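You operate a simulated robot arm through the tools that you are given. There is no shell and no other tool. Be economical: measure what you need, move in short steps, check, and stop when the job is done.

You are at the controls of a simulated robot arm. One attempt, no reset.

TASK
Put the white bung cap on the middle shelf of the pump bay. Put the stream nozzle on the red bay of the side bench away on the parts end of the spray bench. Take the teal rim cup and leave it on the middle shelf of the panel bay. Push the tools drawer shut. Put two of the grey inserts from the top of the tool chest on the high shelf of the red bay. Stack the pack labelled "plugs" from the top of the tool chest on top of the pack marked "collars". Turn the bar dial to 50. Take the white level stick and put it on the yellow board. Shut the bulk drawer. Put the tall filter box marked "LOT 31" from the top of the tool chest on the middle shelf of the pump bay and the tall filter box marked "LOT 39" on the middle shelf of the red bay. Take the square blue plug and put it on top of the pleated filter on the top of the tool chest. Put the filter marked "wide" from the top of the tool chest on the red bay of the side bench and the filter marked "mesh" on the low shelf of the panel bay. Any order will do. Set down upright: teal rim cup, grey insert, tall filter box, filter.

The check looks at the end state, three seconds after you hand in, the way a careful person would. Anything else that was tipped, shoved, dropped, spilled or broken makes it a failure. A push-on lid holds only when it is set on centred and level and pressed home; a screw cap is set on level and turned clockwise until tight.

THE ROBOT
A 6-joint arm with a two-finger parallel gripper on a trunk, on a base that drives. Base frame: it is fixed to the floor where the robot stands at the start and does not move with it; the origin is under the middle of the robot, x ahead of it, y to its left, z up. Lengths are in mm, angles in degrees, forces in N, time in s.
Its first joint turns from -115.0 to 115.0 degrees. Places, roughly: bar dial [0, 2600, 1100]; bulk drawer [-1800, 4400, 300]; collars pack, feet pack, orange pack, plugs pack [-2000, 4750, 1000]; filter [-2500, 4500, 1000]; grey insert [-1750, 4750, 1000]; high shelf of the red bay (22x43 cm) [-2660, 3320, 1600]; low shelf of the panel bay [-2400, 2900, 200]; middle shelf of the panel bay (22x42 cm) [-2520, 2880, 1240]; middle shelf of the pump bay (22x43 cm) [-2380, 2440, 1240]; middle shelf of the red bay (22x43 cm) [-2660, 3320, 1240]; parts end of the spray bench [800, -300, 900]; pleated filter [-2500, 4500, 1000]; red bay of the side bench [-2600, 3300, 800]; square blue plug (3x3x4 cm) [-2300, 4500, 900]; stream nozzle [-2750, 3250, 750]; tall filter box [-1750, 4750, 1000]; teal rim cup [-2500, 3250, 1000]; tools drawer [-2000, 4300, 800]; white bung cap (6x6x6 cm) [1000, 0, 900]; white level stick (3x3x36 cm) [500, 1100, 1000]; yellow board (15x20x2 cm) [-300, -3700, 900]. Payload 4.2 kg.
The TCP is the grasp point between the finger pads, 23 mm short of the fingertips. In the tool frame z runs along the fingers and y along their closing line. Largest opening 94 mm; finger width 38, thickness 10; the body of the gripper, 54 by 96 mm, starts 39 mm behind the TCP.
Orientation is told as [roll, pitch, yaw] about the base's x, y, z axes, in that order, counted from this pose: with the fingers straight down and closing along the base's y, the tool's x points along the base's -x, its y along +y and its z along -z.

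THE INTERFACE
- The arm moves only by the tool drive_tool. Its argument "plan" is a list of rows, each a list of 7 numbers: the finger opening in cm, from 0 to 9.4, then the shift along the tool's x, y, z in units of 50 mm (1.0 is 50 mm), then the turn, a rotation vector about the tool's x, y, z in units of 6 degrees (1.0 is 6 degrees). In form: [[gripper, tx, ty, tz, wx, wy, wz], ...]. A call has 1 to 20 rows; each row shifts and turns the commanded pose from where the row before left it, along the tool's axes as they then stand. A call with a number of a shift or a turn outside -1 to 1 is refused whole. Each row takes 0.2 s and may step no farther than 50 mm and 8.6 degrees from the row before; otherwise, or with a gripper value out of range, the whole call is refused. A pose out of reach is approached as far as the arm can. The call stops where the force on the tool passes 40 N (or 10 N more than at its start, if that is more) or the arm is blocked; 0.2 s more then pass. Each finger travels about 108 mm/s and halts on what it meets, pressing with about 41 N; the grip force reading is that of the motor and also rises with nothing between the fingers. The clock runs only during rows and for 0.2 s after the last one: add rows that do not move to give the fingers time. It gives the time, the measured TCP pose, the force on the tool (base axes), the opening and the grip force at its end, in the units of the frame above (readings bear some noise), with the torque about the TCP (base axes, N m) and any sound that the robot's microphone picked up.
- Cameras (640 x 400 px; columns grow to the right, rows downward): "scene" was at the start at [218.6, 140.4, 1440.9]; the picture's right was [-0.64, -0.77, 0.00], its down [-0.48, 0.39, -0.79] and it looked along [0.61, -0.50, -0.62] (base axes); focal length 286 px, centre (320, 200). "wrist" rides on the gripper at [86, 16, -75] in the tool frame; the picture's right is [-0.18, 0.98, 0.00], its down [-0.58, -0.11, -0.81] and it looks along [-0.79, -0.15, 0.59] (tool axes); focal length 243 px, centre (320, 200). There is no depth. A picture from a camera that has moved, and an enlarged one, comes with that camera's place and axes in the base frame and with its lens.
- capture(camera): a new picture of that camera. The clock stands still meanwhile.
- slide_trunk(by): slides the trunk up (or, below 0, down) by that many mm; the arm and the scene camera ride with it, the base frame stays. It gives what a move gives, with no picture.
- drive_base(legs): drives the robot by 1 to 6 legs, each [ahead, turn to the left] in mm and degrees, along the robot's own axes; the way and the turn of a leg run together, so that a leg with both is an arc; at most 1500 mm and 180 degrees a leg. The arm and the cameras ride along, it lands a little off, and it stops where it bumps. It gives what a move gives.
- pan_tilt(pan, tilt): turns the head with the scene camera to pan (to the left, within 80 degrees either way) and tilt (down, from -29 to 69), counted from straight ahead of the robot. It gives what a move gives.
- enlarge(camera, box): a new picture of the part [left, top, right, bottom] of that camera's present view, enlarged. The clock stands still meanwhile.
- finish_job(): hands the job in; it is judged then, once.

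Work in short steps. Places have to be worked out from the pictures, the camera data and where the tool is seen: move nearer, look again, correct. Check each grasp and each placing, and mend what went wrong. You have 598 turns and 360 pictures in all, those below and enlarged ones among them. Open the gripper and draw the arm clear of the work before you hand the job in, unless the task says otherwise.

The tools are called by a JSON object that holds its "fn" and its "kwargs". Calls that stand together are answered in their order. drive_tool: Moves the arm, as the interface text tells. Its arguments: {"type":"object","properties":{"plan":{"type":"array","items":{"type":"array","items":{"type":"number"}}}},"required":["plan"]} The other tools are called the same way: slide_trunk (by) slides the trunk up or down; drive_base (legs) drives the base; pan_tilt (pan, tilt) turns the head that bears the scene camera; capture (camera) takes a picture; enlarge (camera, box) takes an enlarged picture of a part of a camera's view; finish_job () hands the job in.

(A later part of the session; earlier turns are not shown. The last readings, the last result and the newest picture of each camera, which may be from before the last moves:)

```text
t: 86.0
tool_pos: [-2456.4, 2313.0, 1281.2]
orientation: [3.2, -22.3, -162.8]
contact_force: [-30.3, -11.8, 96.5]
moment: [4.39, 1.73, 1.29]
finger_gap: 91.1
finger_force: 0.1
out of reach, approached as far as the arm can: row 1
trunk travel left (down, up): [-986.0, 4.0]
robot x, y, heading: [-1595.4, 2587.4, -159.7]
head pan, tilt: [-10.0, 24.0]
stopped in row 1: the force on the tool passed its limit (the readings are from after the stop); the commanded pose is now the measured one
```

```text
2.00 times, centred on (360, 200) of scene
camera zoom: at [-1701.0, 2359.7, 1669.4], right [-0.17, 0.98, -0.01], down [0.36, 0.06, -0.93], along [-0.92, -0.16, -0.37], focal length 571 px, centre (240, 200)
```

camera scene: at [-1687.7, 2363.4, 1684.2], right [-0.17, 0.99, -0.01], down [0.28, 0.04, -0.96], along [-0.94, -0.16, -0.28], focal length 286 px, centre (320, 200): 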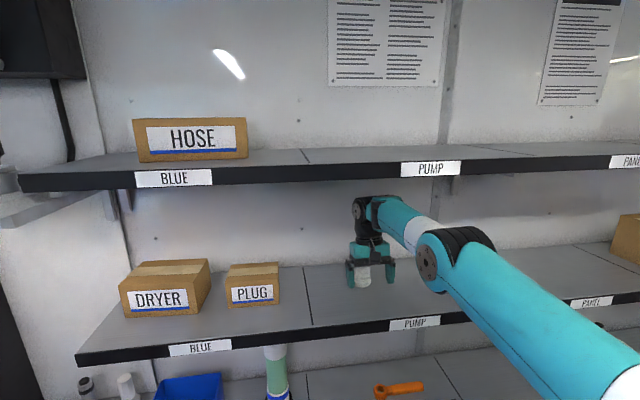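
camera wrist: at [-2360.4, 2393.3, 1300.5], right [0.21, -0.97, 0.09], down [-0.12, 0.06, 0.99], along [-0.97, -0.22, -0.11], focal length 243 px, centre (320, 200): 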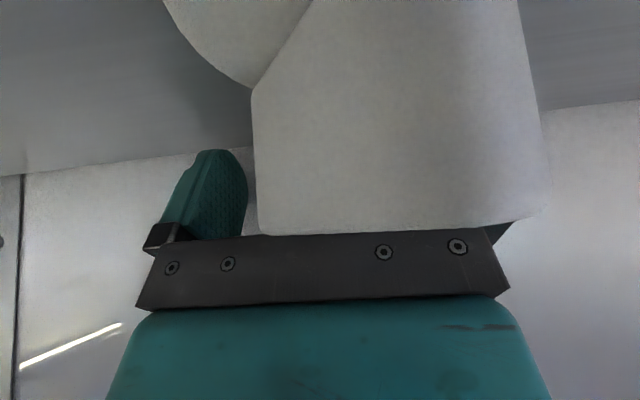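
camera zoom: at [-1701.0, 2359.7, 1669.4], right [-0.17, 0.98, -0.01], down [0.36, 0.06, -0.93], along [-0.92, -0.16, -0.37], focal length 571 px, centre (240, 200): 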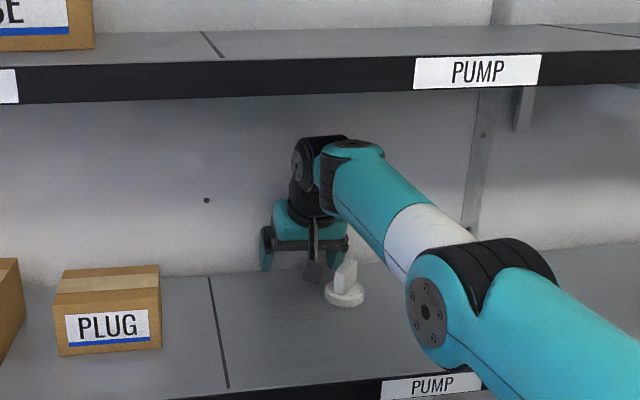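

The robot is near level. Closing the fingers makes the hand narrower, so less leftward travel is needed.

{"fn": "drive_tool", "kwargs": {"plan": [[1, 0, 0, 0, 0, 0, 0], [1, 0, 0, 0, 0, 0, 0], [1, 0, 0, 0, 0, 0, 0]]}}

{"fn": "drive_tool", "kwargs": {"plan": [[1, 0.3, 0.9, -0.2, 0, 0, 0], [1, 0.0, 0.95, -0.2, 0, 0, 0]]}}

{"fn": "drive_tool", "kwargs": {"plan": [[1, 0.3, 0.9, -0.2, 0, 0, 0], [1, 0.0, 0.95, -0.2, 0, 0, 0]]}}

{"fn": "enlarge", "kwargs": {"camera": "scene", "box": [200, 100, 520, 300]}}

```text
t: 86.2
tool_pos: [-2462.0, 2332.0, 1280.0]
orientation: [3.7, -24.7, -163.7]
contact_force: [-40.9, 30.9, 117.7]
moment: [4.44, 1.52, 2.26]
finger_gap: 53.7
finger_force: 17.1
trunk travel left (down, up): [-986.0, 4.0]
robot x, y, heading: [-1599.7, 2587.9, -160.6]
head pan, tilt: [-10.0, 24.0]
stopped in row 1: the force on the tool passed its limit (the readings are from after the stop); the commanded pose is now the measured one
```

```text
t: 86.5
tool_pos: [-2466.5, 2345.0, 1280.0]
orientation: [4.4, -28.5, -165.5]
contact_force: [-49.8, 26.1, 125.9]
moment: [2.53, 1.39, 0.91]
finger_gap: 22.5
finger_force: 14.8
out of reach, approached as far as the arm can: row 1
trunk travel left (down, up): [-986.0, 4.0]
robot x, y, heading: [-1596.7, 2590.0, -160.5]
head pan, tilt: [-10.0, 24.0]
stopped in row 1: the force on the tool passed its limit (the readings are from after the stop); the commanded pose is now the measured one
```

```text
t: 86.7
tool_pos: [-2466.4, 2344.0, 1280.2]
orientation: [5.1, -32.7, -166.0]
contact_force: [-46.5, -11.0, 138.3]
moment: [0.47, 1.18, 1.5]
finger_gap: 6.5
finger_force: 0.2
out of reach, approached as far as the arm can: row 1
trunk travel left (down, up): [-986.0, 4.0]
robot x, y, heading: [-1597.4, 2589.5, -160.9]
head pan, tilt: [-10.0, 24.0]
stopped in row 1: the force on the tool passed its limit (the readings are from after the stop); the commanded pose is now the measured one
```

```text
2.00 times, centred on (360, 200) of scene
camera zoom: at [-1668.3, 2375.0, 1678.1], right [-0.16, 0.99, -0.01], down [0.35, 0.05, -0.94], along [-0.92, -0.16, -0.35], focal length 571 px, centre (240, 200)
```

zoom: 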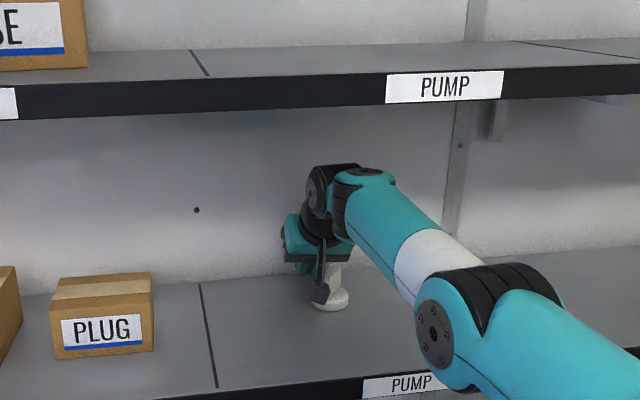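

I now pull back and slightly left; at worst the cap slides a few centimetres towards the middle of the shelf.

{"fn": "drive_tool", "kwargs": {"plan": [[1, 0.85, 0.35, -0.3, 0, 0, 0], [1, 0.85, 0.3, -0.3, 0, 0, 0]]}}

{"fn": "drive_tool", "kwargs": {"plan": [[1, 0.85, 0.35, -0.3, 0, 0, 0], [1, 0.85, 0.3, -0.3, 0, 0, 0]]}}

{"fn": "drive_tool", "kwargs": {"plan": [[1, 0.85, 0.35, -0.3, 0, 0, 0], [1, 0.85, 0.3, -0.3, 0, 0, 0]]}}

{"fn": "enlarge", "kwargs": {"camera": "scene", "box": [200, 100, 520, 300]}}

```text
t: 87.1
tool_pos: [-2464.2, 2339.6, 1279.0]
orientation: [4.5, -26.6, -167.0]
contact_force: [-64.7, -17.3, 82.2]
moment: [0.04, 1.75, 0.53]
finger_gap: 7.5
finger_force: 0.0
out of reach, approached as far as the arm can: row 1
trunk travel left (down, up): [-986.0, 4.0]
robot x, y, heading: [-1596.2, 2591.3, -160.9]
head pan, tilt: [-10.0, 24.0]
stopped in row 1: the arm was blocked; the commanded pose is now the measured one
```

```text
t: 87.5
tool_pos: [-2460.3, 2341.9, 1278.2]
orientation: [3.9, -22.2, -166.9]
contact_force: [-88.6, -28.9, 129.2]
moment: [0.06, 1.6, 1.5]
finger_gap: 4.2
finger_force: 0.1
trunk travel left (down, up): [-986.0, 4.0]
robot x, y, heading: [-1592.0, 2588.8, -161.0]
head pan, tilt: [-10.0, 24.0]
stopped in row 1: the force on the tool passed its limit (the readings are from after the stop); the commanded pose is now the measured one
```

```text
t: 87.8
tool_pos: [-2456.7, 2343.1, 1278.4]
orientation: [3.3, -19.5, -166.9]
contact_force: [-93.8, -27.3, 131.9]
moment: [0.36, 1.57, 1.65]
finger_gap: 5.3
finger_force: 0.0
trunk travel left (down, up): [-986.0, 4.0]
robot x, y, heading: [-1596.4, 2589.5, -161.1]
head pan, tilt: [-10.0, 24.0]
stopped in row 1: the arm was blocked; the commanded pose is now the measured one
```

```text
2.00 times, centred on (360, 200) of scene
camera zoom: at [-1702.7, 2362.8, 1669.7], right [-0.16, 0.99, -0.01], down [0.37, 0.05, -0.93], along [-0.92, -0.15, -0.37], focal length 571 px, centre (240, 200)
```

zoom: 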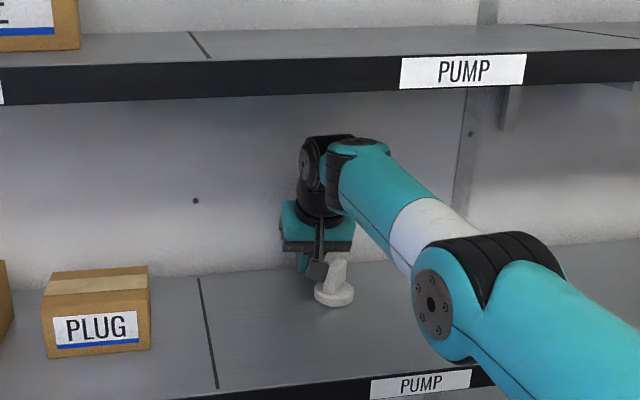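

Lean keeps shrinking with each pull. More of the same, holding the tilt.

{"fn": "drive_tool", "kwargs": {"plan": [[1, 0.85, 0.3, -0.4, 0, -0.3, 0]]}}

{"fn": "drive_tool", "kwargs": {"plan": [[1, 0.85, 0.3, -0.4, 0, -0.3, 0]]}}

{"fn": "drive_tool", "kwargs": {"plan": [[1, 0.85, 0.3, -0.4, 0, -0.3, 0]]}}

{"fn": "drive_tool", "kwargs": {"plan": [[1, 0.85, 0.3, -0.4, 0, -0.3, 0]]}}

{"fn": "enlarge", "kwargs": {"camera": "scene", "box": [200, 100, 520, 300]}}

```text
t: 88.1
tool_pos: [-2452.8, 2343.1, 1278.0]
orientation: [3.1, -18.4, -167.2]
contact_force: [-82.0, -24.5, 136.0]
moment: [0.46, 1.14, 1.84]
finger_gap: 5.9
finger_force: 0.1
trunk travel left (down, up): [-986.0, 4.0]
robot x, y, heading: [-1596.1, 2591.9, -161.1]
head pan, tilt: [-10.0, 24.0]
stopped in row 1: the arm was blocked; the commanded pose is now the measured one
```

```text
t: 88.4
tool_pos: [-2449.8, 2343.9, 1277.5]
orientation: [2.9, -18.0, -167.5]
contact_force: [-75.2, -23.0, 136.7]
moment: [0.46, 0.94, 1.87]
finger_gap: 5.4
finger_force: 0.1
trunk travel left (down, up): [-986.0, 4.0]
robot x, y, heading: [-1592.4, 2588.7, -160.9]
head pan, tilt: [-10.0, 24.0]
stopped in row 1: the arm was blocked; the commanded pose is now the measured one
```

```text
t: 88.8
tool_pos: [-2444.9, 2344.6, 1276.6]
orientation: [2.7, -17.9, -167.8]
contact_force: [-74.7, -23.9, 137.2]
moment: [0.51, 0.84, 1.91]
finger_gap: 5.5
finger_force: 0.1
trunk travel left (down, up): [-986.0, 4.0]
robot x, y, heading: [-1594.1, 2589.4, -161.3]
head pan, tilt: [-10.0, 24.0]
stopped in row 1: the arm was blocked; the commanded pose is now the measured one
```

```text
t: 89.1
tool_pos: [-2443.2, 2346.6, 1277.6]
orientation: [2.6, -17.8, -167.9]
contact_force: [-72.3, -37.1, 136.3]
moment: [-0.45, 0.63, 1.47]
finger_gap: 5.6
finger_force: 0.1
trunk travel left (down, up): [-986.0, 4.0]
robot x, y, heading: [-1598.4, 2587.9, -161.2]
head pan, tilt: [-10.0, 24.0]
stopped in row 1: the arm was blocked; the commanded pose is now the measured one
```

```text
2.00 times, centred on (360, 200) of scene
camera zoom: at [-1697.9, 2364.4, 1670.3], right [-0.16, 0.99, -0.01], down [0.36, 0.05, -0.93], along [-0.92, -0.15, -0.37], focal length 571 px, centre (240, 200)
```

zoom: 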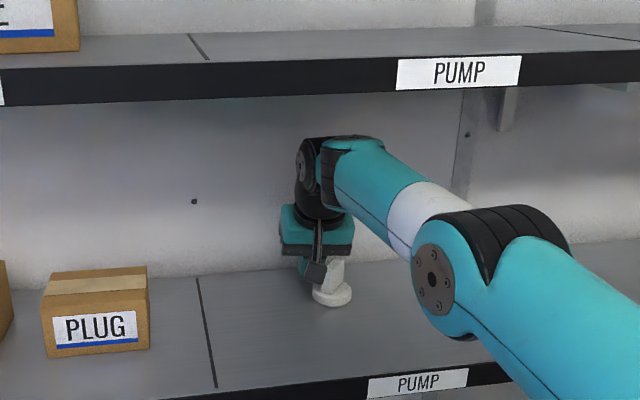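

The hand is now off the wall; I nudge the base forward 20 mm and pull again.

{"fn": "drive_base", "kwargs": {"legs": [[20, 0]]}}

{"fn": "drive_tool", "kwargs": {"plan": [[1, 0.5, 0.4, -0.75, 0, 0, 0], [1, 0.5, 0.4, -0.75, 0, 0, 0]]}}

{"fn": "enlarge", "kwargs": {"camera": "scene", "box": [200, 100, 520, 300]}}

```text
t: 89.8
tool_pos: [-2444.1, 2351.6, 1277.3]
orientation: [3.3, -18.6, -167.8]
contact_force: [-34.4, -18.8, 140.6]
moment: [0.2, -0.3, 0.97]
finger_gap: 1.5
finger_force: 0.0
trunk travel left (down, up): [-986.0, 4.0]
robot x, y, heading: [-1597.1, 2584.1, -160.9]
head pan, tilt: [-10.0, 24.0]
stopped in leg 1: the robot was blocked; the commanded pose is now the measured one
```

```text
t: 90.2
tool_pos: [-2461.3, 2337.4, 1278.3]
orientation: [4.8, -20.1, -168.8]
contact_force: [-26.7, -8.8, 76.9]
moment: [0.51, 0.29, 0.87]
finger_gap: 6.6
finger_force: 0.0
out of reach, approached as far as the arm can: row 1
trunk travel left (down, up): [-986.0, 4.0]
robot x, y, heading: [-1600.8, 2591.1, -160.8]
head pan, tilt: [-10.0, 24.0]
stopped in row 1: the arm was blocked; the commanded pose is now the measured one
```

```text
2.00 times, centred on (360, 200) of scene
camera zoom: at [-1707.0, 2361.0, 1667.0], right [-0.16, 0.99, -0.01], down [0.37, 0.05, -0.93], along [-0.92, -0.15, -0.37], focal length 571 px, centre (240, 200)
```

zoom: 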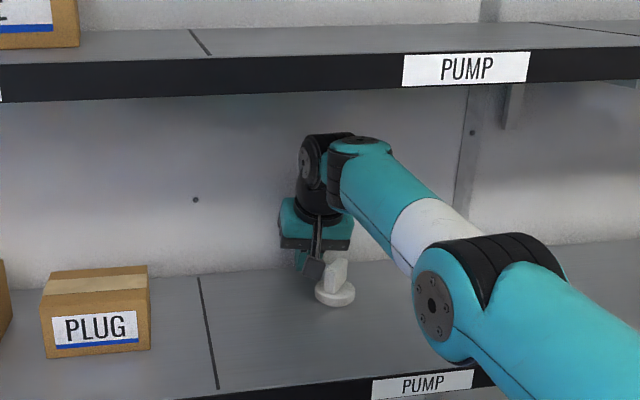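

Load is low now, so I try leftward moves again with closed fingers.

{"fn": "drive_tool", "kwargs": {"plan": [[1, 0.2, 0.9, 0, 0, 0, 0], [1, 0.0, 0.95, 0, 0, 0, 0]]}}

{"fn": "drive_tool", "kwargs": {"plan": [[1, 0.2, 0.9, 0, 0, 0, 0], [1, 0.0, 0.95, 0, 0, 0, 0]]}}

{"fn": "drive_tool", "kwargs": {"plan": [[1, 0.2, 0.9, 0, 0, 0, 0], [1, 0.0, 0.95, 0, 0, 0, 0]]}}

{"fn": "drive_tool", "kwargs": {"plan": [[1, 0.2, 0.9, 0, 0, 0, 0], [1, 0.0, 0.95, 0, 0, 0, 0]]}}

{"fn": "enlarge", "kwargs": {"camera": "scene", "box": [200, 100, 520, 300]}}

```text
t: 90.4
tool_pos: [-2459.8, 2339.7, 1278.1]
orientation: [5.6, -22.7, -169.2]
contact_force: [-24.2, -7.7, 112.5]
moment: [0.6, 0.01, 0.81]
finger_gap: 4.3
finger_force: 0.1
trunk travel left (down, up): [-986.0, 4.0]
robot x, y, heading: [-1597.2, 2586.4, -161.1]
head pan, tilt: [-10.0, 24.0]
stopped in row 1: the force on the tool passed its limit (the readings are from after the stop); the commanded pose is now the measured one
```

```text
t: 90.7
tool_pos: [-2460.5, 2341.5, 1278.4]
orientation: [6.5, -26.0, -169.7]
contact_force: [-33.5, -13.5, 124.7]
moment: [0.36, 0.39, 1.06]
finger_gap: 2.4
finger_force: 0.1
trunk travel left (down, up): [-986.0, 4.0]
robot x, y, heading: [-1593.2, 2584.4, -161.1]
head pan, tilt: [-10.0, 24.0]
stopped in row 1: the force on the tool passed its limit (the readings are from after the stop); the commanded pose is now the measured one
```

```text
t: 90.9
tool_pos: [-2460.2, 2343.0, 1280.5]
orientation: [7.6, -30.2, -170.0]
contact_force: [-48.2, -19.5, 138.3]
moment: [-0.08, 0.97, 1.41]
finger_gap: 0.0
finger_force: 0.0
trunk travel left (down, up): [-986.0, 4.0]
robot x, y, heading: [-1599.0, 2588.1, -161.1]
head pan, tilt: [-10.0, 24.0]
stopped in row 1: the force on the tool passed its limit (the readings are from after the stop); the commanded pose is now the measured one
```

```text
t: 91.2
tool_pos: [-2465.5, 2339.8, 1284.5]
orientation: [6.7, -27.7, -169.1]
contact_force: [156.3, 44.0, 22.6]
moment: [-0.39, -1.31, 1.27]
finger_gap: 8.5
finger_force: 0.0
trunk travel left (down, up): [-986.0, 4.0]
robot x, y, heading: [-1596.2, 2595.0, -160.8]
head pan, tilt: [-10.0, 24.0]
stopped in row 1: the force on the tool passed its limit (the readings are from after the stop); the commanded pose is now the measured one
```

```text
2.00 times, centred on (360, 200) of scene
camera zoom: at [-1686.4, 2367.9, 1668.8], right [-0.16, 0.99, -0.01], down [0.36, 0.05, -0.93], along [-0.92, -0.15, -0.36], focal length 571 px, centre (240, 200)
```

zoom: 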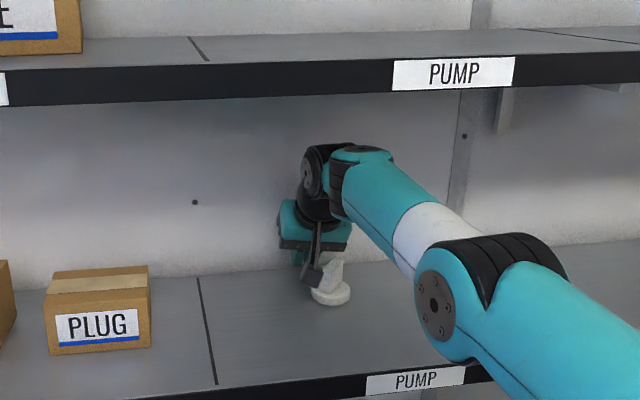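

Pure pull-back calls moved the hand 4 mm each reliably; I batch more of those.

{"fn": "drive_tool", "kwargs": {"plan": [[1, 0.9, 0.1, -0.35, 0, -0.2, 0]]}}

{"fn": "drive_tool", "kwargs": {"plan": [[1, 0.9, 0.1, -0.35, 0, -0.2, 0]]}}

{"fn": "drive_tool", "kwargs": {"plan": [[1, 0.9, 0.1, -0.35, 0, -0.2, 0]]}}

{"fn": "drive_tool", "kwargs": {"plan": [[1, 0.9, 0.1, -0.35, 0, -0.2, 0]]}}

{"fn": "drive_tool", "kwargs": {"plan": [[1, 0.9, 0.1, -0.35, 0, -0.2, 0]]}}

{"fn": "drive_tool", "kwargs": {"plan": [[1, 0.9, 0.1, -0.35, 0, -0.2, 0]]}}

{"fn": "enlarge", "kwargs": {"camera": "scene", "box": [200, 100, 520, 300]}}

```text
t: 91.5
tool_pos: [-2464.2, 2340.1, 1279.8]
orientation: [7.3, -30.1, -170.0]
contact_force: [-17.4, -7.8, 124.7]
moment: [0.45, 0.24, 0.55]
finger_gap: 1.7
finger_force: 0.1
out of reach, approached as far as the arm can: row 1
trunk travel left (down, up): [-986.0, 4.0]
robot x, y, heading: [-1596.1, 2593.5, -160.8]
head pan, tilt: [-10.0, 24.0]
stopped in row 1: the arm was blocked; the commanded pose is now the measured one
```

```text
t: 91.8
tool_pos: [-2464.4, 2342.4, 1279.1]
orientation: [8.6, -34.5, -170.7]
contact_force: [-34.4, -15.0, 145.0]
moment: [-0.14, 0.87, 0.98]
finger_gap: 0.1
finger_force: 0.0
out of reach, approached as far as the arm can: row 1
trunk travel left (down, up): [-986.0, 4.0]
robot x, y, heading: [-1595.8, 2589.5, -161.0]
head pan, tilt: [-10.0, 24.0]
stopped in row 1: the force on the tool passed its limit (the readings are from after the stop); the commanded pose is now the measured one
```

```text
t: 92.2
tool_pos: [-2464.0, 2343.3, 1279.9]
orientation: [7.0, -30.0, -170.3]
contact_force: [-77.7, -25.0, 86.4]
moment: [-0.06, 2.29, 0.73]
finger_gap: 2.5
finger_force: 0.0
out of reach, approached as far as the arm can: row 1
trunk travel left (down, up): [-986.0, 4.0]
robot x, y, heading: [-1592.5, 2589.0, -161.1]
head pan, tilt: [-10.0, 24.0]
stopped in row 1: the arm was blocked; the commanded pose is now the measured one
```

```text
t: 92.5
tool_pos: [-2459.4, 2341.7, 1278.0]
orientation: [6.2, -25.8, -169.6]
contact_force: [-82.0, -38.2, 117.2]
moment: [-0.27, 1.79, 0.95]
finger_gap: 0.1
finger_force: 0.1
trunk travel left (down, up): [-986.0, 4.0]
robot x, y, heading: [-1596.0, 2586.1, -161.2]
head pan, tilt: [-10.0, 24.0]
stopped in row 1: the force on the tool passed its limit (the readings are from after the stop); the commanded pose is now the measured one
```

```text
t: 92.8
tool_pos: [-2453.6, 2344.2, 1279.7]
orientation: [5.8, -22.7, -169.7]
contact_force: [-81.0, -32.2, 131.0]
moment: [0.03, 1.5, 1.32]
finger_gap: 0.1
finger_force: 0.0
trunk travel left (down, up): [-986.0, 4.0]
robot x, y, heading: [-1591.7, 2588.2, -161.2]
head pan, tilt: [-10.0, 24.0]
stopped in row 1: the arm was blocked; the commanded pose is now the measured one
```

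```text
t: 93.1
tool_pos: [-2452.0, 2346.7, 1278.9]
orientation: [5.8, -22.4, -170.1]
contact_force: [-77.4, -30.7, 130.9]
moment: [0.06, 1.34, 1.32]
finger_gap: 0.1
finger_force: 0.1
trunk travel left (down, up): [-986.0, 4.0]
robot x, y, heading: [-1596.2, 2592.7, -160.9]
head pan, tilt: [-10.0, 24.0]
stopped in row 1: the arm was blocked; the commanded pose is now the measured one
```

```text
2.00 times, centred on (360, 200) of scene
camera zoom: at [-1686.1, 2368.1, 1673.2], right [-0.16, 0.99, -0.01], down [0.36, 0.05, -0.93], along [-0.92, -0.15, -0.36], focal length 571 px, centre (240, 200)
```

zoom: 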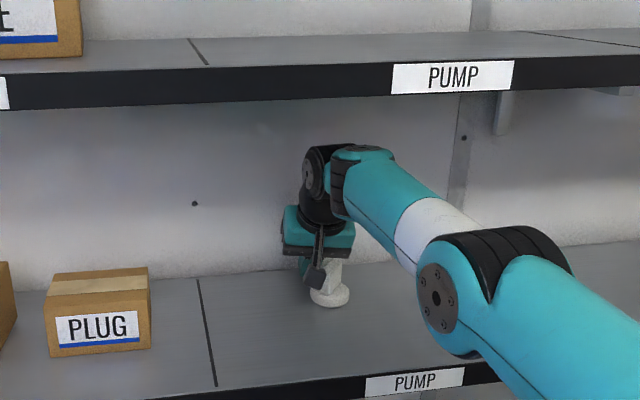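

I combine tilting with pull-back so the wrist retreats faster.

{"fn": "drive_tool", "kwargs": {"plan": [[1, 0.5, 0, -0.2, 0, -1, 0]]}}

{"fn": "drive_tool", "kwargs": {"plan": [[1, 0.5, 0, -0.2, 0, -1, 0]]}}

{"fn": "drive_tool", "kwargs": {"plan": [[1, 0.5, 0, -0.2, 0, -1, 0]]}}

{"fn": "drive_tool", "kwargs": {"plan": [[1, 0.5, 0, -0.2, 0, -1, 0]]}}

{"fn": "drive_tool", "kwargs": {"plan": [[1, 0.5, 0, -0.2, 0, -1, 0]]}}

{"fn": "drive_tool", "kwargs": {"plan": [[1, 0.5, 0, -0.2, 0, -1, 0]]}}

{"fn": "enlarge", "kwargs": {"camera": "scene", "box": [200, 100, 520, 300]}}

```text
t: 93.5
tool_pos: [-2447.8, 2347.9, 1278.4]
orientation: [5.8, -23.1, -170.1]
contact_force: [-59.8, -29.1, 138.7]
moment: [0.05, 0.68, 1.06]
finger_gap: 0.0
finger_force: 0.0
trunk travel left (down, up): [-986.0, 4.0]
robot x, y, heading: [-1592.5, 2590.5, -160.9]
head pan, tilt: [-10.0, 24.0]
stopped in row 1: the force on the tool passed its limit (the readings are from after the stop); the commanded pose is now the measured one
```

```text
t: 93.8
tool_pos: [-2446.2, 2350.3, 1278.9]
orientation: [5.6, -23.2, -169.8]
contact_force: [-50.0, -25.6, 145.9]
moment: [0.26, 0.3, 0.8]
finger_gap: 0.0
finger_force: 0.0
trunk travel left (down, up): [-986.0, 4.0]
robot x, y, heading: [-1591.2, 2586.7, -160.8]
head pan, tilt: [-10.0, 24.0]
stopped in row 1: the force on the tool passed its limit (the readings are from after the stop); the commanded pose is now the measured one
```

```text
t: 94.1
tool_pos: [-2442.1, 2351.7, 1278.7]
orientation: [5.5, -23.3, -169.8]
contact_force: [-40.5, -21.6, 151.2]
moment: [0.17, 0.14, 0.84]
finger_gap: 0.0
finger_force: 0.1
trunk travel left (down, up): [-986.0, 4.0]
robot x, y, heading: [-1593.9, 2588.4, -160.8]
head pan, tilt: [-10.0, 24.0]
stopped in row 1: the force on the tool passed its limit (the readings are from after the stop); the commanded pose is now the measured one
```

```text
t: 94.4
tool_pos: [-2439.0, 2354.8, 1279.3]
orientation: [5.5, -24.0, -169.5]
contact_force: [-29.9, -19.2, 154.6]
moment: [0.46, -0.43, 0.74]
finger_gap: 0.0
finger_force: 0.0
trunk travel left (down, up): [-986.0, 4.0]
robot x, y, heading: [-1594.8, 2590.3, -160.7]
head pan, tilt: [-10.0, 24.0]
stopped in row 1: the arm was blocked; the commanded pose is now the measured one
```

```text
t: 94.7
tool_pos: [-2435.7, 2356.2, 1278.4]
orientation: [5.3, -24.1, -169.2]
contact_force: [-32.8, -18.4, 153.9]
moment: [0.47, -0.33, 0.82]
finger_gap: 0.3
finger_force: 0.0
trunk travel left (down, up): [-986.0, 4.0]
robot x, y, heading: [-1592.0, 2585.2, -160.8]
head pan, tilt: [-10.0, 24.0]
stopped in row 1: the force on the tool passed its limit (the readings are from after the stop); the commanded pose is now the measured one
```

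```text
t: 95.0
tool_pos: [-2433.2, 2358.5, 1277.4]
orientation: [5.2, -24.7, -169.1]
contact_force: [-24.4, -17.2, 158.7]
moment: [1.03, -1.04, 0.67]
finger_gap: 0.0
finger_force: 0.0
trunk travel left (down, up): [-986.0, 4.0]
robot x, y, heading: [-1590.5, 2589.4, -160.5]
head pan, tilt: [-10.0, 24.0]
stopped in row 1: the arm was blocked; the commanded pose is now the measured one
```

```text
2.00 times, centred on (360, 200) of scene
camera zoom: at [-1652.2, 2378.2, 1680.6], right [-0.16, 0.99, -0.01], down [0.34, 0.04, -0.94], along [-0.93, -0.16, -0.34], focal length 571 px, centre (240, 200)
```

zoom: 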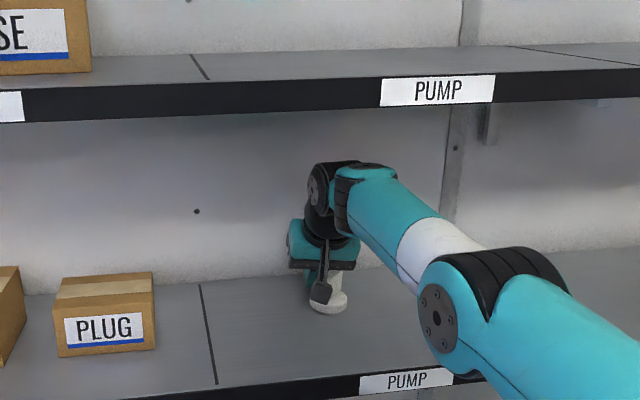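

The large rows get cut off at once. I try many very small rows so forces can relax.

{"fn": "drive_tool", "kwargs": {"plan": [[1, 0.03, 0, -0.06, 0, 0, 0], [1, 0.03, 0, -0.06, 0, 0, 0], [1, 0.03, 0, -0.06, 0, 0, 0], [1, 0.03, 0, -0.06, 0, 0, 0], [1, 0.03, 0, -0.06, 0, 0, 0], [1, 0.03, 0, -0.06, 0, 0, 0], [1, 0.03, 0, -0.06, 0, 0, 0], [1, 0.03, 0, -0.06, 0, 0, 0], [1, 0.03, 0, -0.06, 0, 0, 0], [1, 0.03, 0, -0.06, 0, 0, 0]]}}

{"fn": "drive_tool", "kwargs": {"plan": [[1, 0, 0, 0, 0, 0, 0], [1, 0, 0, 0, 0, 0, 0], [1, 0, 0, 0, 0, 0, 0], [1, 0, 0, 0, 0, 0, 0]]}}

{"fn": "enlarge", "kwargs": {"camera": "scene", "box": [200, 100, 520, 300]}}

```text
t: 95.3
tool_pos: [-2431.8, 2360.2, 1279.7]
orientation: [5.8, -26.8, -169.0]
contact_force: [-54.3, -30.2, 148.0]
moment: [1.42, -0.64, 0.63]
finger_gap: 0.6
finger_force: 0.2
trunk travel left (down, up): [-986.0, 4.0]
robot x, y, heading: [-1590.9, 2589.4, -160.6]
head pan, tilt: [-10.0, 24.0]
stopped in row 1: the force on the tool passed its limit (the readings are from after the stop); the commanded pose is now the measured one
```

```text
t: 95.6
tool_pos: [-2469.3, 2350.7, 1323.7]
orientation: [5.4, -28.4, -168.4]
contact_force: [187.7, 64.5, 87.5]
moment: [0.97, 0.52, 0.94]
finger_gap: 5.8
finger_force: 0.0
trunk travel left (down, up): [-986.0, 4.0]
robot x, y, heading: [-1588.0, 2590.8, -160.7]
head pan, tilt: [-10.0, 24.0]
stopped in row 1: the force on the tool passed its limit (the readings are from after the stop); the commanded pose is now the measured one
```

```text
2.00 times, centred on (360, 200) of scene
camera zoom: at [-1686.1, 2366.7, 1667.6], right [-0.16, 0.99, -0.01], down [0.36, 0.05, -0.93], along [-0.92, -0.15, -0.36], focal length 571 px, centre (240, 200)
```

zoom: 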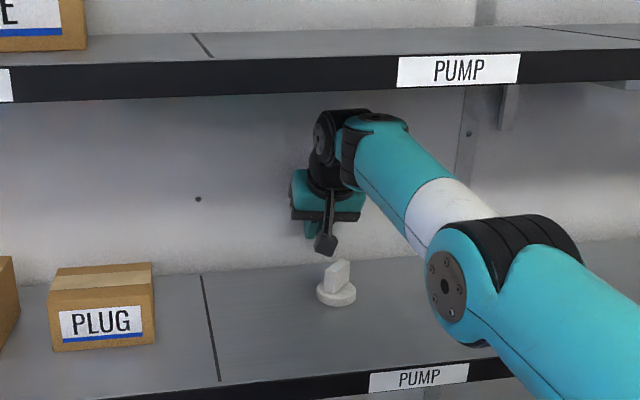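

Excellent — the hand sprang up clear of the shelf and cap. I now pull it straight back immediately.

{"fn": "drive_tool", "kwargs": {"plan": [[1, 0.75, 0, -0.6, 0, 0, 0], [1, 0.75, 0, -0.6, 0, 0, 0], [1, 0.8, 0, -0.5, 0, 0, 0]]}}

{"fn": "enlarge", "kwargs": {"camera": "scene", "box": [200, 100, 520, 300]}}

```text
t: 96.0
tool_pos: [-2453.7, 2360.8, 1279.8]
orientation: [5.9, -26.6, -169.4]
contact_force: [13.3, 3.9, 147.5]
moment: [1.27, -1.08, 0.46]
finger_gap: 4.8
finger_force: 0.1
out of reach, approached as far as the arm can: row 1
trunk travel left (down, up): [-986.0, 4.0]
robot x, y, heading: [-1590.6, 2591.1, -160.6]
head pan, tilt: [-10.0, 24.0]
stopped in row 1: the arm was blocked; the commanded pose is now the measured one
```

```text
2.00 times, centred on (360, 200) of scene
camera zoom: at [-1667.4, 2373.4, 1677.3], right [-0.16, 0.99, -0.01], down [0.35, 0.05, -0.94], along [-0.92, -0.16, -0.35], focal length 571 px, centre (240, 200)
```

zoom: 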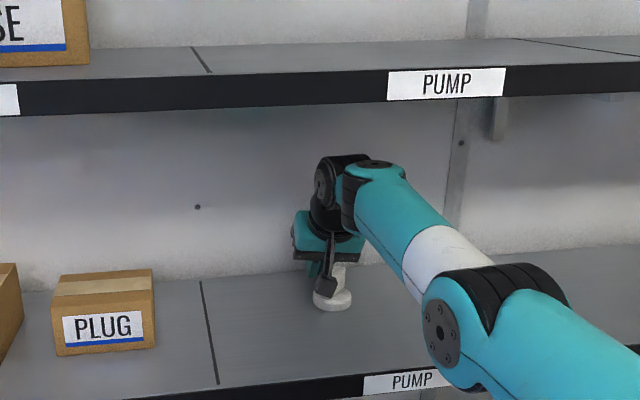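

It dropped back. I repeat the trick that freed it: tiny rows, then a still call, and watch readings.

{"fn": "drive_tool", "kwargs": {"plan": [[1, 0, 0, 0, 0, 0, 0], [1, 0, 0, 0, 0, 0, 0], [1, 0, 0, 0, 0, 0, 0], [1, 0, 0, 0, 0, 0, 0]]}}

{"fn": "drive_tool", "kwargs": {"plan": [[1, 0, 0, 0, 0, 0, 0], [1, 0, 0, 0, 0, 0, 0], [1, 0, 0, 0, 0, 0, 0], [1, 0, 0, 0, 0, 0, 0]]}}

{"fn": "drive_tool", "kwargs": {"plan": [[1, 0, 0, 0, 0, 0, 0], [1, 0, 0, 0, 0, 0, 0], [1, 0, 0, 0, 0, 0, 0], [1, 0, 0, 0, 0, 0, 0]]}}

```text
t: 96.3
tool_pos: [-2465.5, 2356.0, 1279.7]
orientation: [6.7, -30.6, -169.7]
contact_force: [74.1, 22.1, 101.3]
moment: [1.41, -2.47, -0.31]
finger_gap: 7.1
finger_force: 0.1
trunk travel left (down, up): [-986.0, 4.0]
robot x, y, heading: [-1589.8, 2591.0, -160.4]
head pan, tilt: [-10.0, 24.0]
stopped in row 1: the arm was blocked; the commanded pose is now the measured one
```

```text
t: 96.6
tool_pos: [-2466.0, 2359.8, 1279.9]
orientation: [7.4, -33.0, -170.0]
contact_force: [-41.4, -14.5, 145.2]
moment: [0.2, 0.98, 1.01]
finger_gap: 1.2
finger_force: 0.2
trunk travel left (down, up): [-986.0, 4.0]
robot x, y, heading: [-1587.9, 2590.2, -160.8]
head pan, tilt: [-10.0, 24.0]
stopped in row 1: the arm was blocked; the commanded pose is now the measured one
```

```text
t: 96.9
tool_pos: [-2471.7, 2358.8, 1287.2]
orientation: [5.3, -26.9, -168.6]
contact_force: [159.7, 48.0, 33.2]
moment: [-2.07, -1.78, 1.02]
finger_gap: 7.3
finger_force: 0.2
trunk travel left (down, up): [-986.0, 4.0]
robot x, y, heading: [-1587.5, 2590.6, -160.7]
head pan, tilt: [-10.0, 24.0]
stopped in row 1: the force on the tool passed its limit (the readings are from after the stop); the commanded pose is now the measured one
```

The hand is pressed on the wall with little vertical load right now: a good moment to back the base off.

{"fn": "drive_base", "kwargs": {"legs": [[-60, 0]]}}

{"fn": "enlarge", "kwargs": {"camera": "scene", "box": [200, 100, 520, 300]}}

```text
t: 97.6
tool_pos: [-2471.1, 2362.3, 1280.2]
orientation: [6.3, -32.3, -168.9]
contact_force: [9.4, 0.8, 129.3]
moment: [0.71, -0.55, 0.82]
finger_gap: 3.8
finger_force: 0.1
trunk travel left (down, up): [-986.0, 4.0]
robot x, y, heading: [-1585.7, 2594.3, -160.3]
head pan, tilt: [-10.0, 24.0]
stopped in leg 1: the force on the tool passed its limit (the readings are from after the stop); the commanded pose is now the measured one
```

```text
2.00 times, centred on (360, 200) of scene
camera zoom: at [-1668.6, 2373.0, 1674.7], right [-0.16, 0.99, -0.01], down [0.35, 0.05, -0.94], along [-0.92, -0.15, -0.35], focal length 571 px, centre (240, 200)
```

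zoom: 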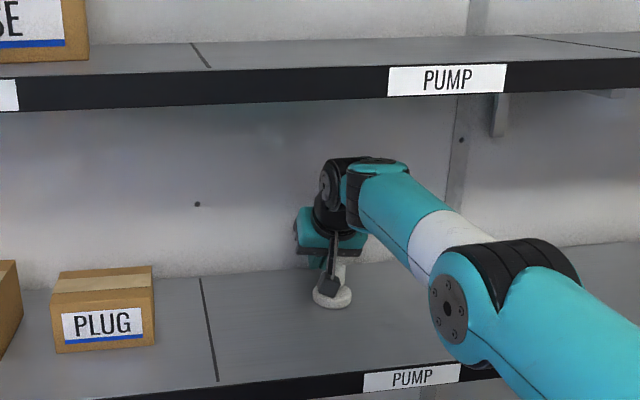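

I repeat backing the base in small attempts.

{"fn": "drive_base", "kwargs": {"legs": [[-60, 0]]}}

{"fn": "drive_base", "kwargs": {"legs": [[-60, 0]]}}

{"fn": "drive_base", "kwargs": {"legs": [[-60, 0]]}}

{"fn": "drive_base", "kwargs": {"legs": [[-60, 0]]}}

{"fn": "enlarge", "kwargs": {"camera": "scene", "box": [200, 100, 520, 300]}}

```text
t: 98.2
tool_pos: [-2473.4, 2363.4, 1283.9]
orientation: [5.0, -29.1, -168.0]
contact_force: [155.5, 48.9, 17.1]
moment: [-2.04, -1.96, 0.89]
finger_gap: 6.9
finger_force: 0.0
trunk travel left (down, up): [-986.0, 4.0]
robot x, y, heading: [-1583.8, 2590.9, -160.7]
head pan, tilt: [-10.0, 24.0]
stopped in leg 1: the force on the tool passed its limit (the readings are from after the stop); the commanded pose is now the measured one
```

```text
t: 98.9
tool_pos: [-2472.5, 2365.7, 1281.2]
orientation: [5.9, -33.9, -168.3]
contact_force: [32.3, 6.9, 87.3]
moment: [0.8, -1.04, 0.26]
finger_gap: 6.2
finger_force: 0.0
trunk travel left (down, up): [-986.0, 4.0]
robot x, y, heading: [-1583.1, 2593.1, -160.7]
head pan, tilt: [-10.0, 24.0]
stopped in leg 1: the force on the tool passed its limit (the readings are from after the stop); the commanded pose is now the measured one
```

```text
t: 99.5
tool_pos: [-2474.2, 2367.2, 1283.3]
orientation: [5.1, -31.2, -167.4]
contact_force: [153.3, 48.1, 7.5]
moment: [-1.92, -2.02, 0.94]
finger_gap: 7.0
finger_force: 0.1
trunk travel left (down, up): [-986.0, 4.0]
robot x, y, heading: [-1577.9, 2592.2, -160.9]
head pan, tilt: [-10.0, 24.0]
stopped in leg 1: the force on the tool passed its limit (the readings are from after the stop); the commanded pose is now the measured one
```

```text
t: 100.2
tool_pos: [-2473.3, 2367.9, 1279.8]
orientation: [5.6, -35.6, -167.5]
contact_force: [74.9, 22.7, 64.8]
moment: [-0.95, 0.84, 0.31]
finger_gap: 6.4
finger_force: 0.1
trunk travel left (down, up): [-986.0, 4.0]
robot x, y, heading: [-1580.2, 2592.3, -160.7]
head pan, tilt: [-10.0, 24.0]
stopped in leg 1: the force on the tool passed its limit (the readings are from after the stop); the commanded pose is now the measured one
```

```text
2.00 times, centred on (360, 200) of scene
camera zoom: at [-1662.5, 2375.5, 1672.6], right [-0.16, 0.99, -0.01], down [0.35, 0.05, -0.93], along [-0.92, -0.15, -0.36], focal length 571 px, centre (240, 200)
```

zoom: 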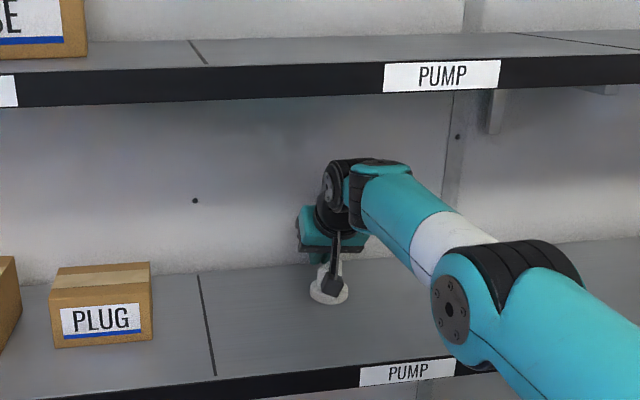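

The vertical load keeps falling as the base backs. I continue.

{"fn": "drive_base", "kwargs": {"legs": [[-80, 0]]}}

{"fn": "drive_base", "kwargs": {"legs": [[-80, 0]]}}

{"fn": "drive_base", "kwargs": {"legs": [[-80, 0]]}}

{"fn": "drive_base", "kwargs": {"legs": [[-80, 0]]}}

{"fn": "drive_base", "kwargs": {"legs": [[-80, 0]]}}

{"fn": "drive_base", "kwargs": {"legs": [[-80, 0]]}}

{"fn": "enlarge", "kwargs": {"camera": "scene", "box": [200, 100, 520, 300]}}

```text
t: 100.8
tool_pos: [-2476.7, 2370.0, 1282.7]
orientation: [4.8, -33.3, -167.0]
contact_force: [155.3, 49.5, 5.2]
moment: [-1.98, -1.95, 0.93]
finger_gap: 7.4
finger_force: 0.0
trunk travel left (down, up): [-986.0, 4.0]
robot x, y, heading: [-1578.2, 2596.6, -160.9]
head pan, tilt: [-10.0, 24.0]
stopped in leg 1: the force on the tool passed its limit (the readings are from after the stop); the commanded pose is now the measured one
```

```text
t: 101.5
tool_pos: [-2475.1, 2371.7, 1279.9]
orientation: [5.2, -37.2, -166.9]
contact_force: [107.2, 33.2, 30.4]
moment: [-0.14, -0.27, 0.45]
finger_gap: 6.6
finger_force: 0.1
trunk travel left (down, up): [-986.0, 4.0]
robot x, y, heading: [-1574.9, 2595.4, -161.0]
head pan, tilt: [-10.0, 24.0]
stopped in leg 1: the force on the tool passed its limit (the readings are from after the stop); the commanded pose is now the measured one
```

```text
t: 102.1
tool_pos: [-2477.1, 2373.7, 1283.5]
orientation: [4.6, -35.6, -166.3]
contact_force: [157.5, 50.4, 3.6]
moment: [-2.1, -1.88, 0.81]
finger_gap: 7.1
finger_force: 0.1
trunk travel left (down, up): [-986.0, 4.0]
robot x, y, heading: [-1566.8, 2598.5, -161.2]
head pan, tilt: [-10.0, 24.0]
stopped in leg 1: the force on the tool passed its limit (the readings are from after the stop); the commanded pose is now the measured one
```

```text
t: 102.8
tool_pos: [-2475.6, 2374.1, 1280.3]
orientation: [4.9, -39.1, -166.3]
contact_force: [138.6, 42.9, -0.5]
moment: [0.32, -0.83, 0.68]
finger_gap: 6.8
finger_force: 0.1
trunk travel left (down, up): [-986.0, 4.0]
robot x, y, heading: [-1570.0, 2602.7, -161.2]
head pan, tilt: [-10.0, 24.0]
stopped in leg 1: the force on the tool passed its limit (the readings are from after the stop); the commanded pose is now the measured one
```

```text
t: 103.5
tool_pos: [-2476.2, 2376.1, 1282.1]
orientation: [4.3, -37.7, -165.5]
contact_force: [162.8, 48.2, 1.8]
moment: [-2.23, -1.85, 0.49]
finger_gap: 6.3
finger_force: 0.1
trunk travel left (down, up): [-986.0, 4.0]
robot x, y, heading: [-1561.8, 2596.3, -161.3]
head pan, tilt: [-10.0, 24.0]
stopped in leg 1: the force on the tool passed its limit (the readings are from after the stop); the commanded pose is now the measured one
```

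```text
t: 104.1
tool_pos: [-2476.5, 2376.7, 1279.1]
orientation: [4.5, -41.4, -165.4]
contact_force: [127.2, 38.9, 13.4]
moment: [-0.01, -0.19, 0.3]
finger_gap: 7.2
finger_force: 0.1
trunk travel left (down, up): [-986.0, 4.0]
robot x, y, heading: [-1562.1, 2596.8, -161.2]
head pan, tilt: [-10.0, 24.0]
stopped in leg 1: the force on the tool passed its limit (the readings are from after the stop); the commanded pose is now the measured one
```

```text
2.00 times, centred on (360, 200) of scene
camera zoom: at [-1651.4, 2380.8, 1670.9], right [-0.15, 0.99, -0.01], down [0.35, 0.05, -0.93], along [-0.92, -0.15, -0.36], focal length 571 px, centre (240, 200)
```

zoom: 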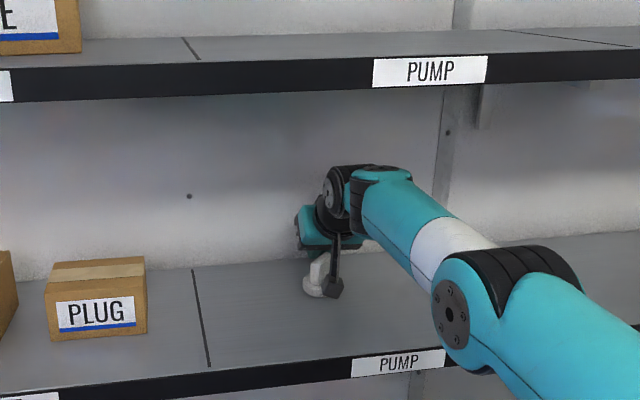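

Vertical load is gone; only wall contact remains. Now I pull the tool back horizontally with a slight rise.

{"fn": "drive_tool", "kwargs": {"plan": [[1, 0.6, -0.1, -0.7, 0, 0, 0], [1, 0.6, -0.1, -0.7, 0, 0, 0]]}}

{"fn": "enlarge", "kwargs": {"camera": "scene", "box": [200, 100, 520, 300]}}

```text
t: 104.4
tool_pos: [-2475.7, 2377.7, 1279.0]
orientation: [4.9, -44.0, -165.6]
contact_force: [-4.3, 0.1, 132.5]
moment: [0.53, 0.65, 0.46]
finger_gap: 6.7
finger_force: 0.1
out of reach, approached as far as the arm can: row 1
trunk travel left (down, up): [-986.0, 4.0]
robot x, y, heading: [-1564.9, 2599.9, -161.2]
head pan, tilt: [-10.0, 24.0]
stopped in row 1: the force on the tool passed its limit (the readings are from after the stop); the commanded pose is now the measured one
```

```text
2.00 times, centred on (360, 200) of scene
camera zoom: at [-1645.1, 2382.6, 1676.6], right [-0.15, 0.99, -0.01], down [0.35, 0.04, -0.94], along [-0.92, -0.15, -0.35], focal length 571 px, centre (240, 200)
```

zoom: 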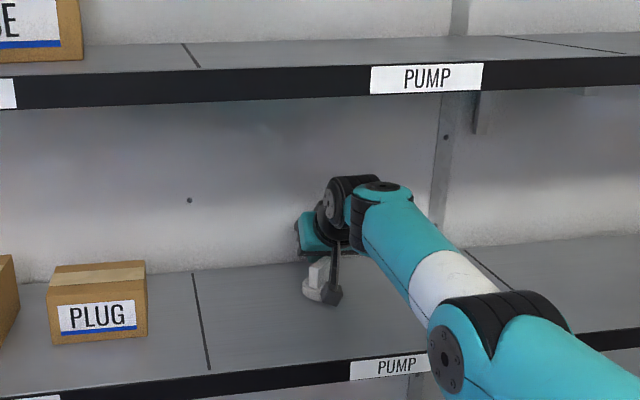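

Tool commands push it down again; backing the base works better, so I go on with that.

{"fn": "drive_base", "kwargs": {"legs": [[-80, 0]]}}

{"fn": "drive_base", "kwargs": {"legs": [[-80, 0]]}}

{"fn": "drive_base", "kwargs": {"legs": [[-80, 0]]}}

{"fn": "drive_base", "kwargs": {"legs": [[-80, 0]]}}

{"fn": "drive_base", "kwargs": {"legs": [[-80, 0]]}}

{"fn": "drive_base", "kwargs": {"legs": [[-80, 0]]}}

{"fn": "enlarge", "kwargs": {"camera": "scene", "box": [200, 100, 520, 300]}}

```text
t: 105.0
tool_pos: [-2475.2, 2377.9, 1279.9]
orientation: [4.0, -42.9, -164.6]
contact_force: [44.6, 14.6, 140.3]
moment: [1.01, -0.86, -0.03]
finger_gap: 6.8
finger_force: 0.0
trunk travel left (down, up): [-986.0, 4.0]
robot x, y, heading: [-1560.7, 2600.3, -161.5]
head pan, tilt: [-10.0, 24.0]
stopped in leg 1: the force on the tool passed its limit (the readings are from after the stop); the commanded pose is now the measured one
```

```text
t: 105.7
tool_pos: [-2475.0, 2378.3, 1280.4]
orientation: [4.3, -46.5, -164.9]
contact_force: [-15.7, -4.6, 168.3]
moment: [2.72, -10.4, -0.37]
finger_gap: 8.6
finger_force: 0.0
trunk travel left (down, up): [-986.0, 4.0]
robot x, y, heading: [-1555.9, 2603.5, -161.2]
head pan, tilt: [-10.0, 24.0]
stopped in leg 1: the force on the tool passed its limit (the readings are from after the stop); the commanded pose is now the measured one
```

```text
t: 106.4
tool_pos: [-2475.7, 2378.8, 1280.5]
orientation: [3.8, -46.0, -164.1]
contact_force: [48.6, 17.4, 133.4]
moment: [1.07, -0.83, 0.11]
finger_gap: 7.7
finger_force: 0.1
trunk travel left (down, up): [-986.0, 4.0]
robot x, y, heading: [-1555.7, 2602.0, -161.1]
head pan, tilt: [-10.0, 24.0]
stopped in leg 1: the force on the tool passed its limit (the readings are from after the stop); the commanded pose is now the measured one
```

```text
t: 107.2
tool_pos: [-2471.4, 2381.4, 1288.5]
orientation: [4.9, -50.5, -165.4]
contact_force: [-44.7, -13.9, 172.7]
moment: [4.39, -20.96, -0.52]
finger_gap: 9.7
finger_force: 0.0
trunk travel left (down, up): [-986.0, 4.0]
robot x, y, heading: [-1539.4, 2606.1, -161.6]
head pan, tilt: [-10.0, 24.0]
stopped in leg 1: the force on the tool passed its limit (the readings are from after the stop); the commanded pose is now the measured one
```

```text
t: 107.8
tool_pos: [-2474.9, 2382.8, 1295.6]
orientation: [5.2, -53.3, -165.9]
contact_force: [-13.0, -3.0, 155.5]
moment: [4.21, -19.49, -0.02]
finger_gap: 9.9
finger_force: 0.0
trunk travel left (down, up): [-986.0, 4.0]
robot x, y, heading: [-1537.2, 2609.3, -161.5]
head pan, tilt: [-10.0, 24.0]
stopped in leg 1: the force on the tool passed its limit (the readings are from after the stop); the commanded pose is now the measured one
```

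```text
t: 108.5
tool_pos: [-2475.0, 2383.3, 1302.3]
orientation: [6.1, -56.3, -166.7]
contact_force: [-32.6, -8.8, 170.7]
moment: [4.04, -19.94, -0.33]
finger_gap: 10.1
finger_force: 0.1
trunk travel left (down, up): [-986.0, 4.0]
robot x, y, heading: [-1532.9, 2609.9, -161.8]
head pan, tilt: [-10.0, 24.0]
stopped in leg 1: the force on the tool passed its limit (the readings are from after the stop); the commanded pose is now the measured one
```

```text
2.00 times, centred on (360, 200) of scene
camera zoom: at [-1621.8, 2390.8, 1677.3], right [-0.15, 0.99, -0.01], down [0.35, 0.04, -0.93], along [-0.92, -0.14, -0.36], focal length 571 px, centre (240, 200)
```

zoom: 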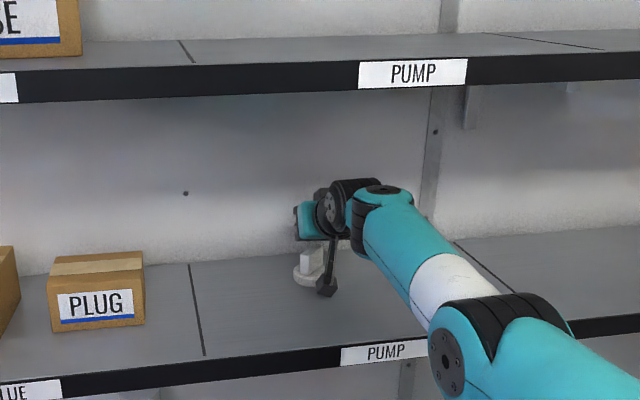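

The tilt is now -56° and the wrist well back; the camera box is what rests on the shelf. I retract along the tool axis with a rise.

{"fn": "drive_tool", "kwargs": {"plan": [[1, -0.2, 0, -0.4, 0, 0, 0], [1, -0.2, 0, -0.4, 0, 0, 0], [1, -0.2, 0, -0.4, 0, 0, 0]]}}

{"fn": "enlarge", "kwargs": {"camera": "scene", "box": [200, 100, 520, 300]}}

```text
t: 108.8
tool_pos: [-2476.0, 2383.7, 1299.0]
orientation: [6.3, -54.7, -167.0]
contact_force: [-57.4, -17.7, 160.1]
moment: [3.33, -17.7, -0.89]
finger_gap: 9.9
finger_force: 0.0
trunk travel left (down, up): [-986.0, 4.0]
robot x, y, heading: [-1535.0, 2613.1, -161.7]
head pan, tilt: [-10.0, 24.0]
stopped in row 1: the arm was blocked; the commanded pose is now the measured one
```

```text
2.00 times, centred on (360, 200) of scene
camera zoom: at [-1623.3, 2390.2, 1674.7], right [-0.15, 0.99, -0.01], down [0.35, 0.05, -0.93], along [-0.92, -0.14, -0.36], focal length 571 px, centre (240, 200)
```

zoom: 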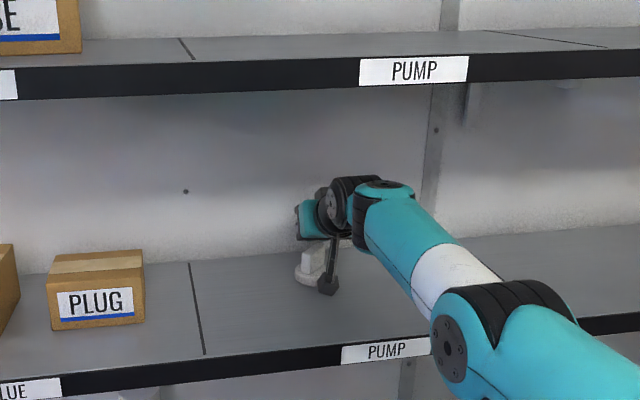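

The pose is now inside reach again, so I command larger retracts along the tool axis.

{"fn": "drive_tool", "kwargs": {"plan": [[1, -0.1, 0, -0.99, 0, 0, 0]]}}

{"fn": "drive_tool", "kwargs": {"plan": [[1, -0.1, 0, -0.99, 0, 0, 0]]}}

{"fn": "drive_base", "kwargs": {"legs": [[-80, 0]]}}

{"fn": "drive_base", "kwargs": {"legs": [[-80, 0]]}}

{"fn": "drive_base", "kwargs": {"legs": [[-80, 0]]}}

{"fn": "enlarge", "kwargs": {"camera": "scene", "box": [200, 100, 520, 300]}}

```text
t: 109.2
tool_pos: [-2477.9, 2385.1, 1279.5]
orientation: [5.2, -46.6, -166.1]
contact_force: [-35.2, -6.2, 183.2]
moment: [3.82, -19.36, -0.14]
finger_gap: 10.1
finger_force: 0.3
trunk travel left (down, up): [-986.0, 4.0]
robot x, y, heading: [-1531.2, 2609.2, -161.6]
head pan, tilt: [-10.0, 24.0]
stopped in row 1: the arm was blocked; the commanded pose is now the measured one
```

```text
t: 109.5
tool_pos: [-2478.7, 2387.0, 1279.5]
orientation: [4.7, -46.4, -165.6]
contact_force: [-48.1, -10.2, 133.9]
moment: [0.43, 0.77, 1.08]
finger_gap: 7.4
finger_force: 0.1
trunk travel left (down, up): [-986.0, 4.0]
robot x, y, heading: [-1536.9, 2609.5, -161.4]
head pan, tilt: [-10.0, 24.0]
stopped in row 1: the arm was blocked; the commanded pose is now the measured one
```

```text
t: 110.2
tool_pos: [-2478.3, 2387.7, 1290.1]
orientation: [5.8, -50.7, -166.7]
contact_force: [3.4, 3.1, 159.4]
moment: [4.37, -21.23, 0.09]
finger_gap: 10.0
finger_force: 0.1
trunk travel left (down, up): [-986.0, 4.0]
robot x, y, heading: [-1527.7, 2609.7, -161.5]
head pan, tilt: [-10.0, 24.0]
stopped in leg 1: the force on the tool passed its limit (the readings are from after the stop); the commanded pose is now the measured one
```

```text
t: 110.8
tool_pos: [-2479.4, 2386.2, 1298.9]
orientation: [6.8, -55.0, -167.6]
contact_force: [139.7, 42.7, 13.4]
moment: [1.08, -10.3, 0.52]
finger_gap: 9.8
finger_force: 0.0
trunk travel left (down, up): [-986.0, 4.0]
robot x, y, heading: [-1525.1, 2609.7, -161.5]
head pan, tilt: [-10.0, 24.0]
stopped in leg 1: the force on the tool passed its limit (the readings are from after the stop); the commanded pose is now the measured one
```

```text
t: 111.6
tool_pos: [-2480.2, 2386.9, 1308.5]
orientation: [8.0, -59.0, -168.5]
contact_force: [127.2, 41.4, 27.8]
moment: [2.93, -16.1, 0.56]
finger_gap: 9.3
finger_force: 0.1
trunk travel left (down, up): [-986.0, 4.0]
robot x, y, heading: [-1522.3, 2615.3, -161.7]
head pan, tilt: [-10.0, 24.0]
stopped in leg 1: the robot was blocked; the commanded pose is now the measured one
```

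```text
2.00 times, centred on (360, 200) of scene
camera zoom: at [-1623.2, 2391.9, 1666.7], right [-0.14, 0.99, -0.01], down [0.36, 0.05, -0.93], along [-0.92, -0.14, -0.37], focal length 571 px, centre (240, 200)
```

zoom: 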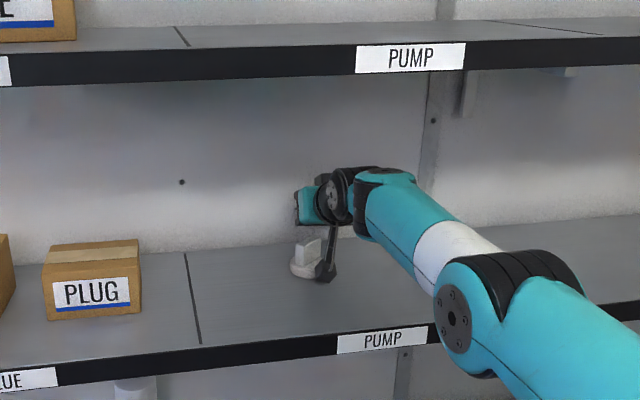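

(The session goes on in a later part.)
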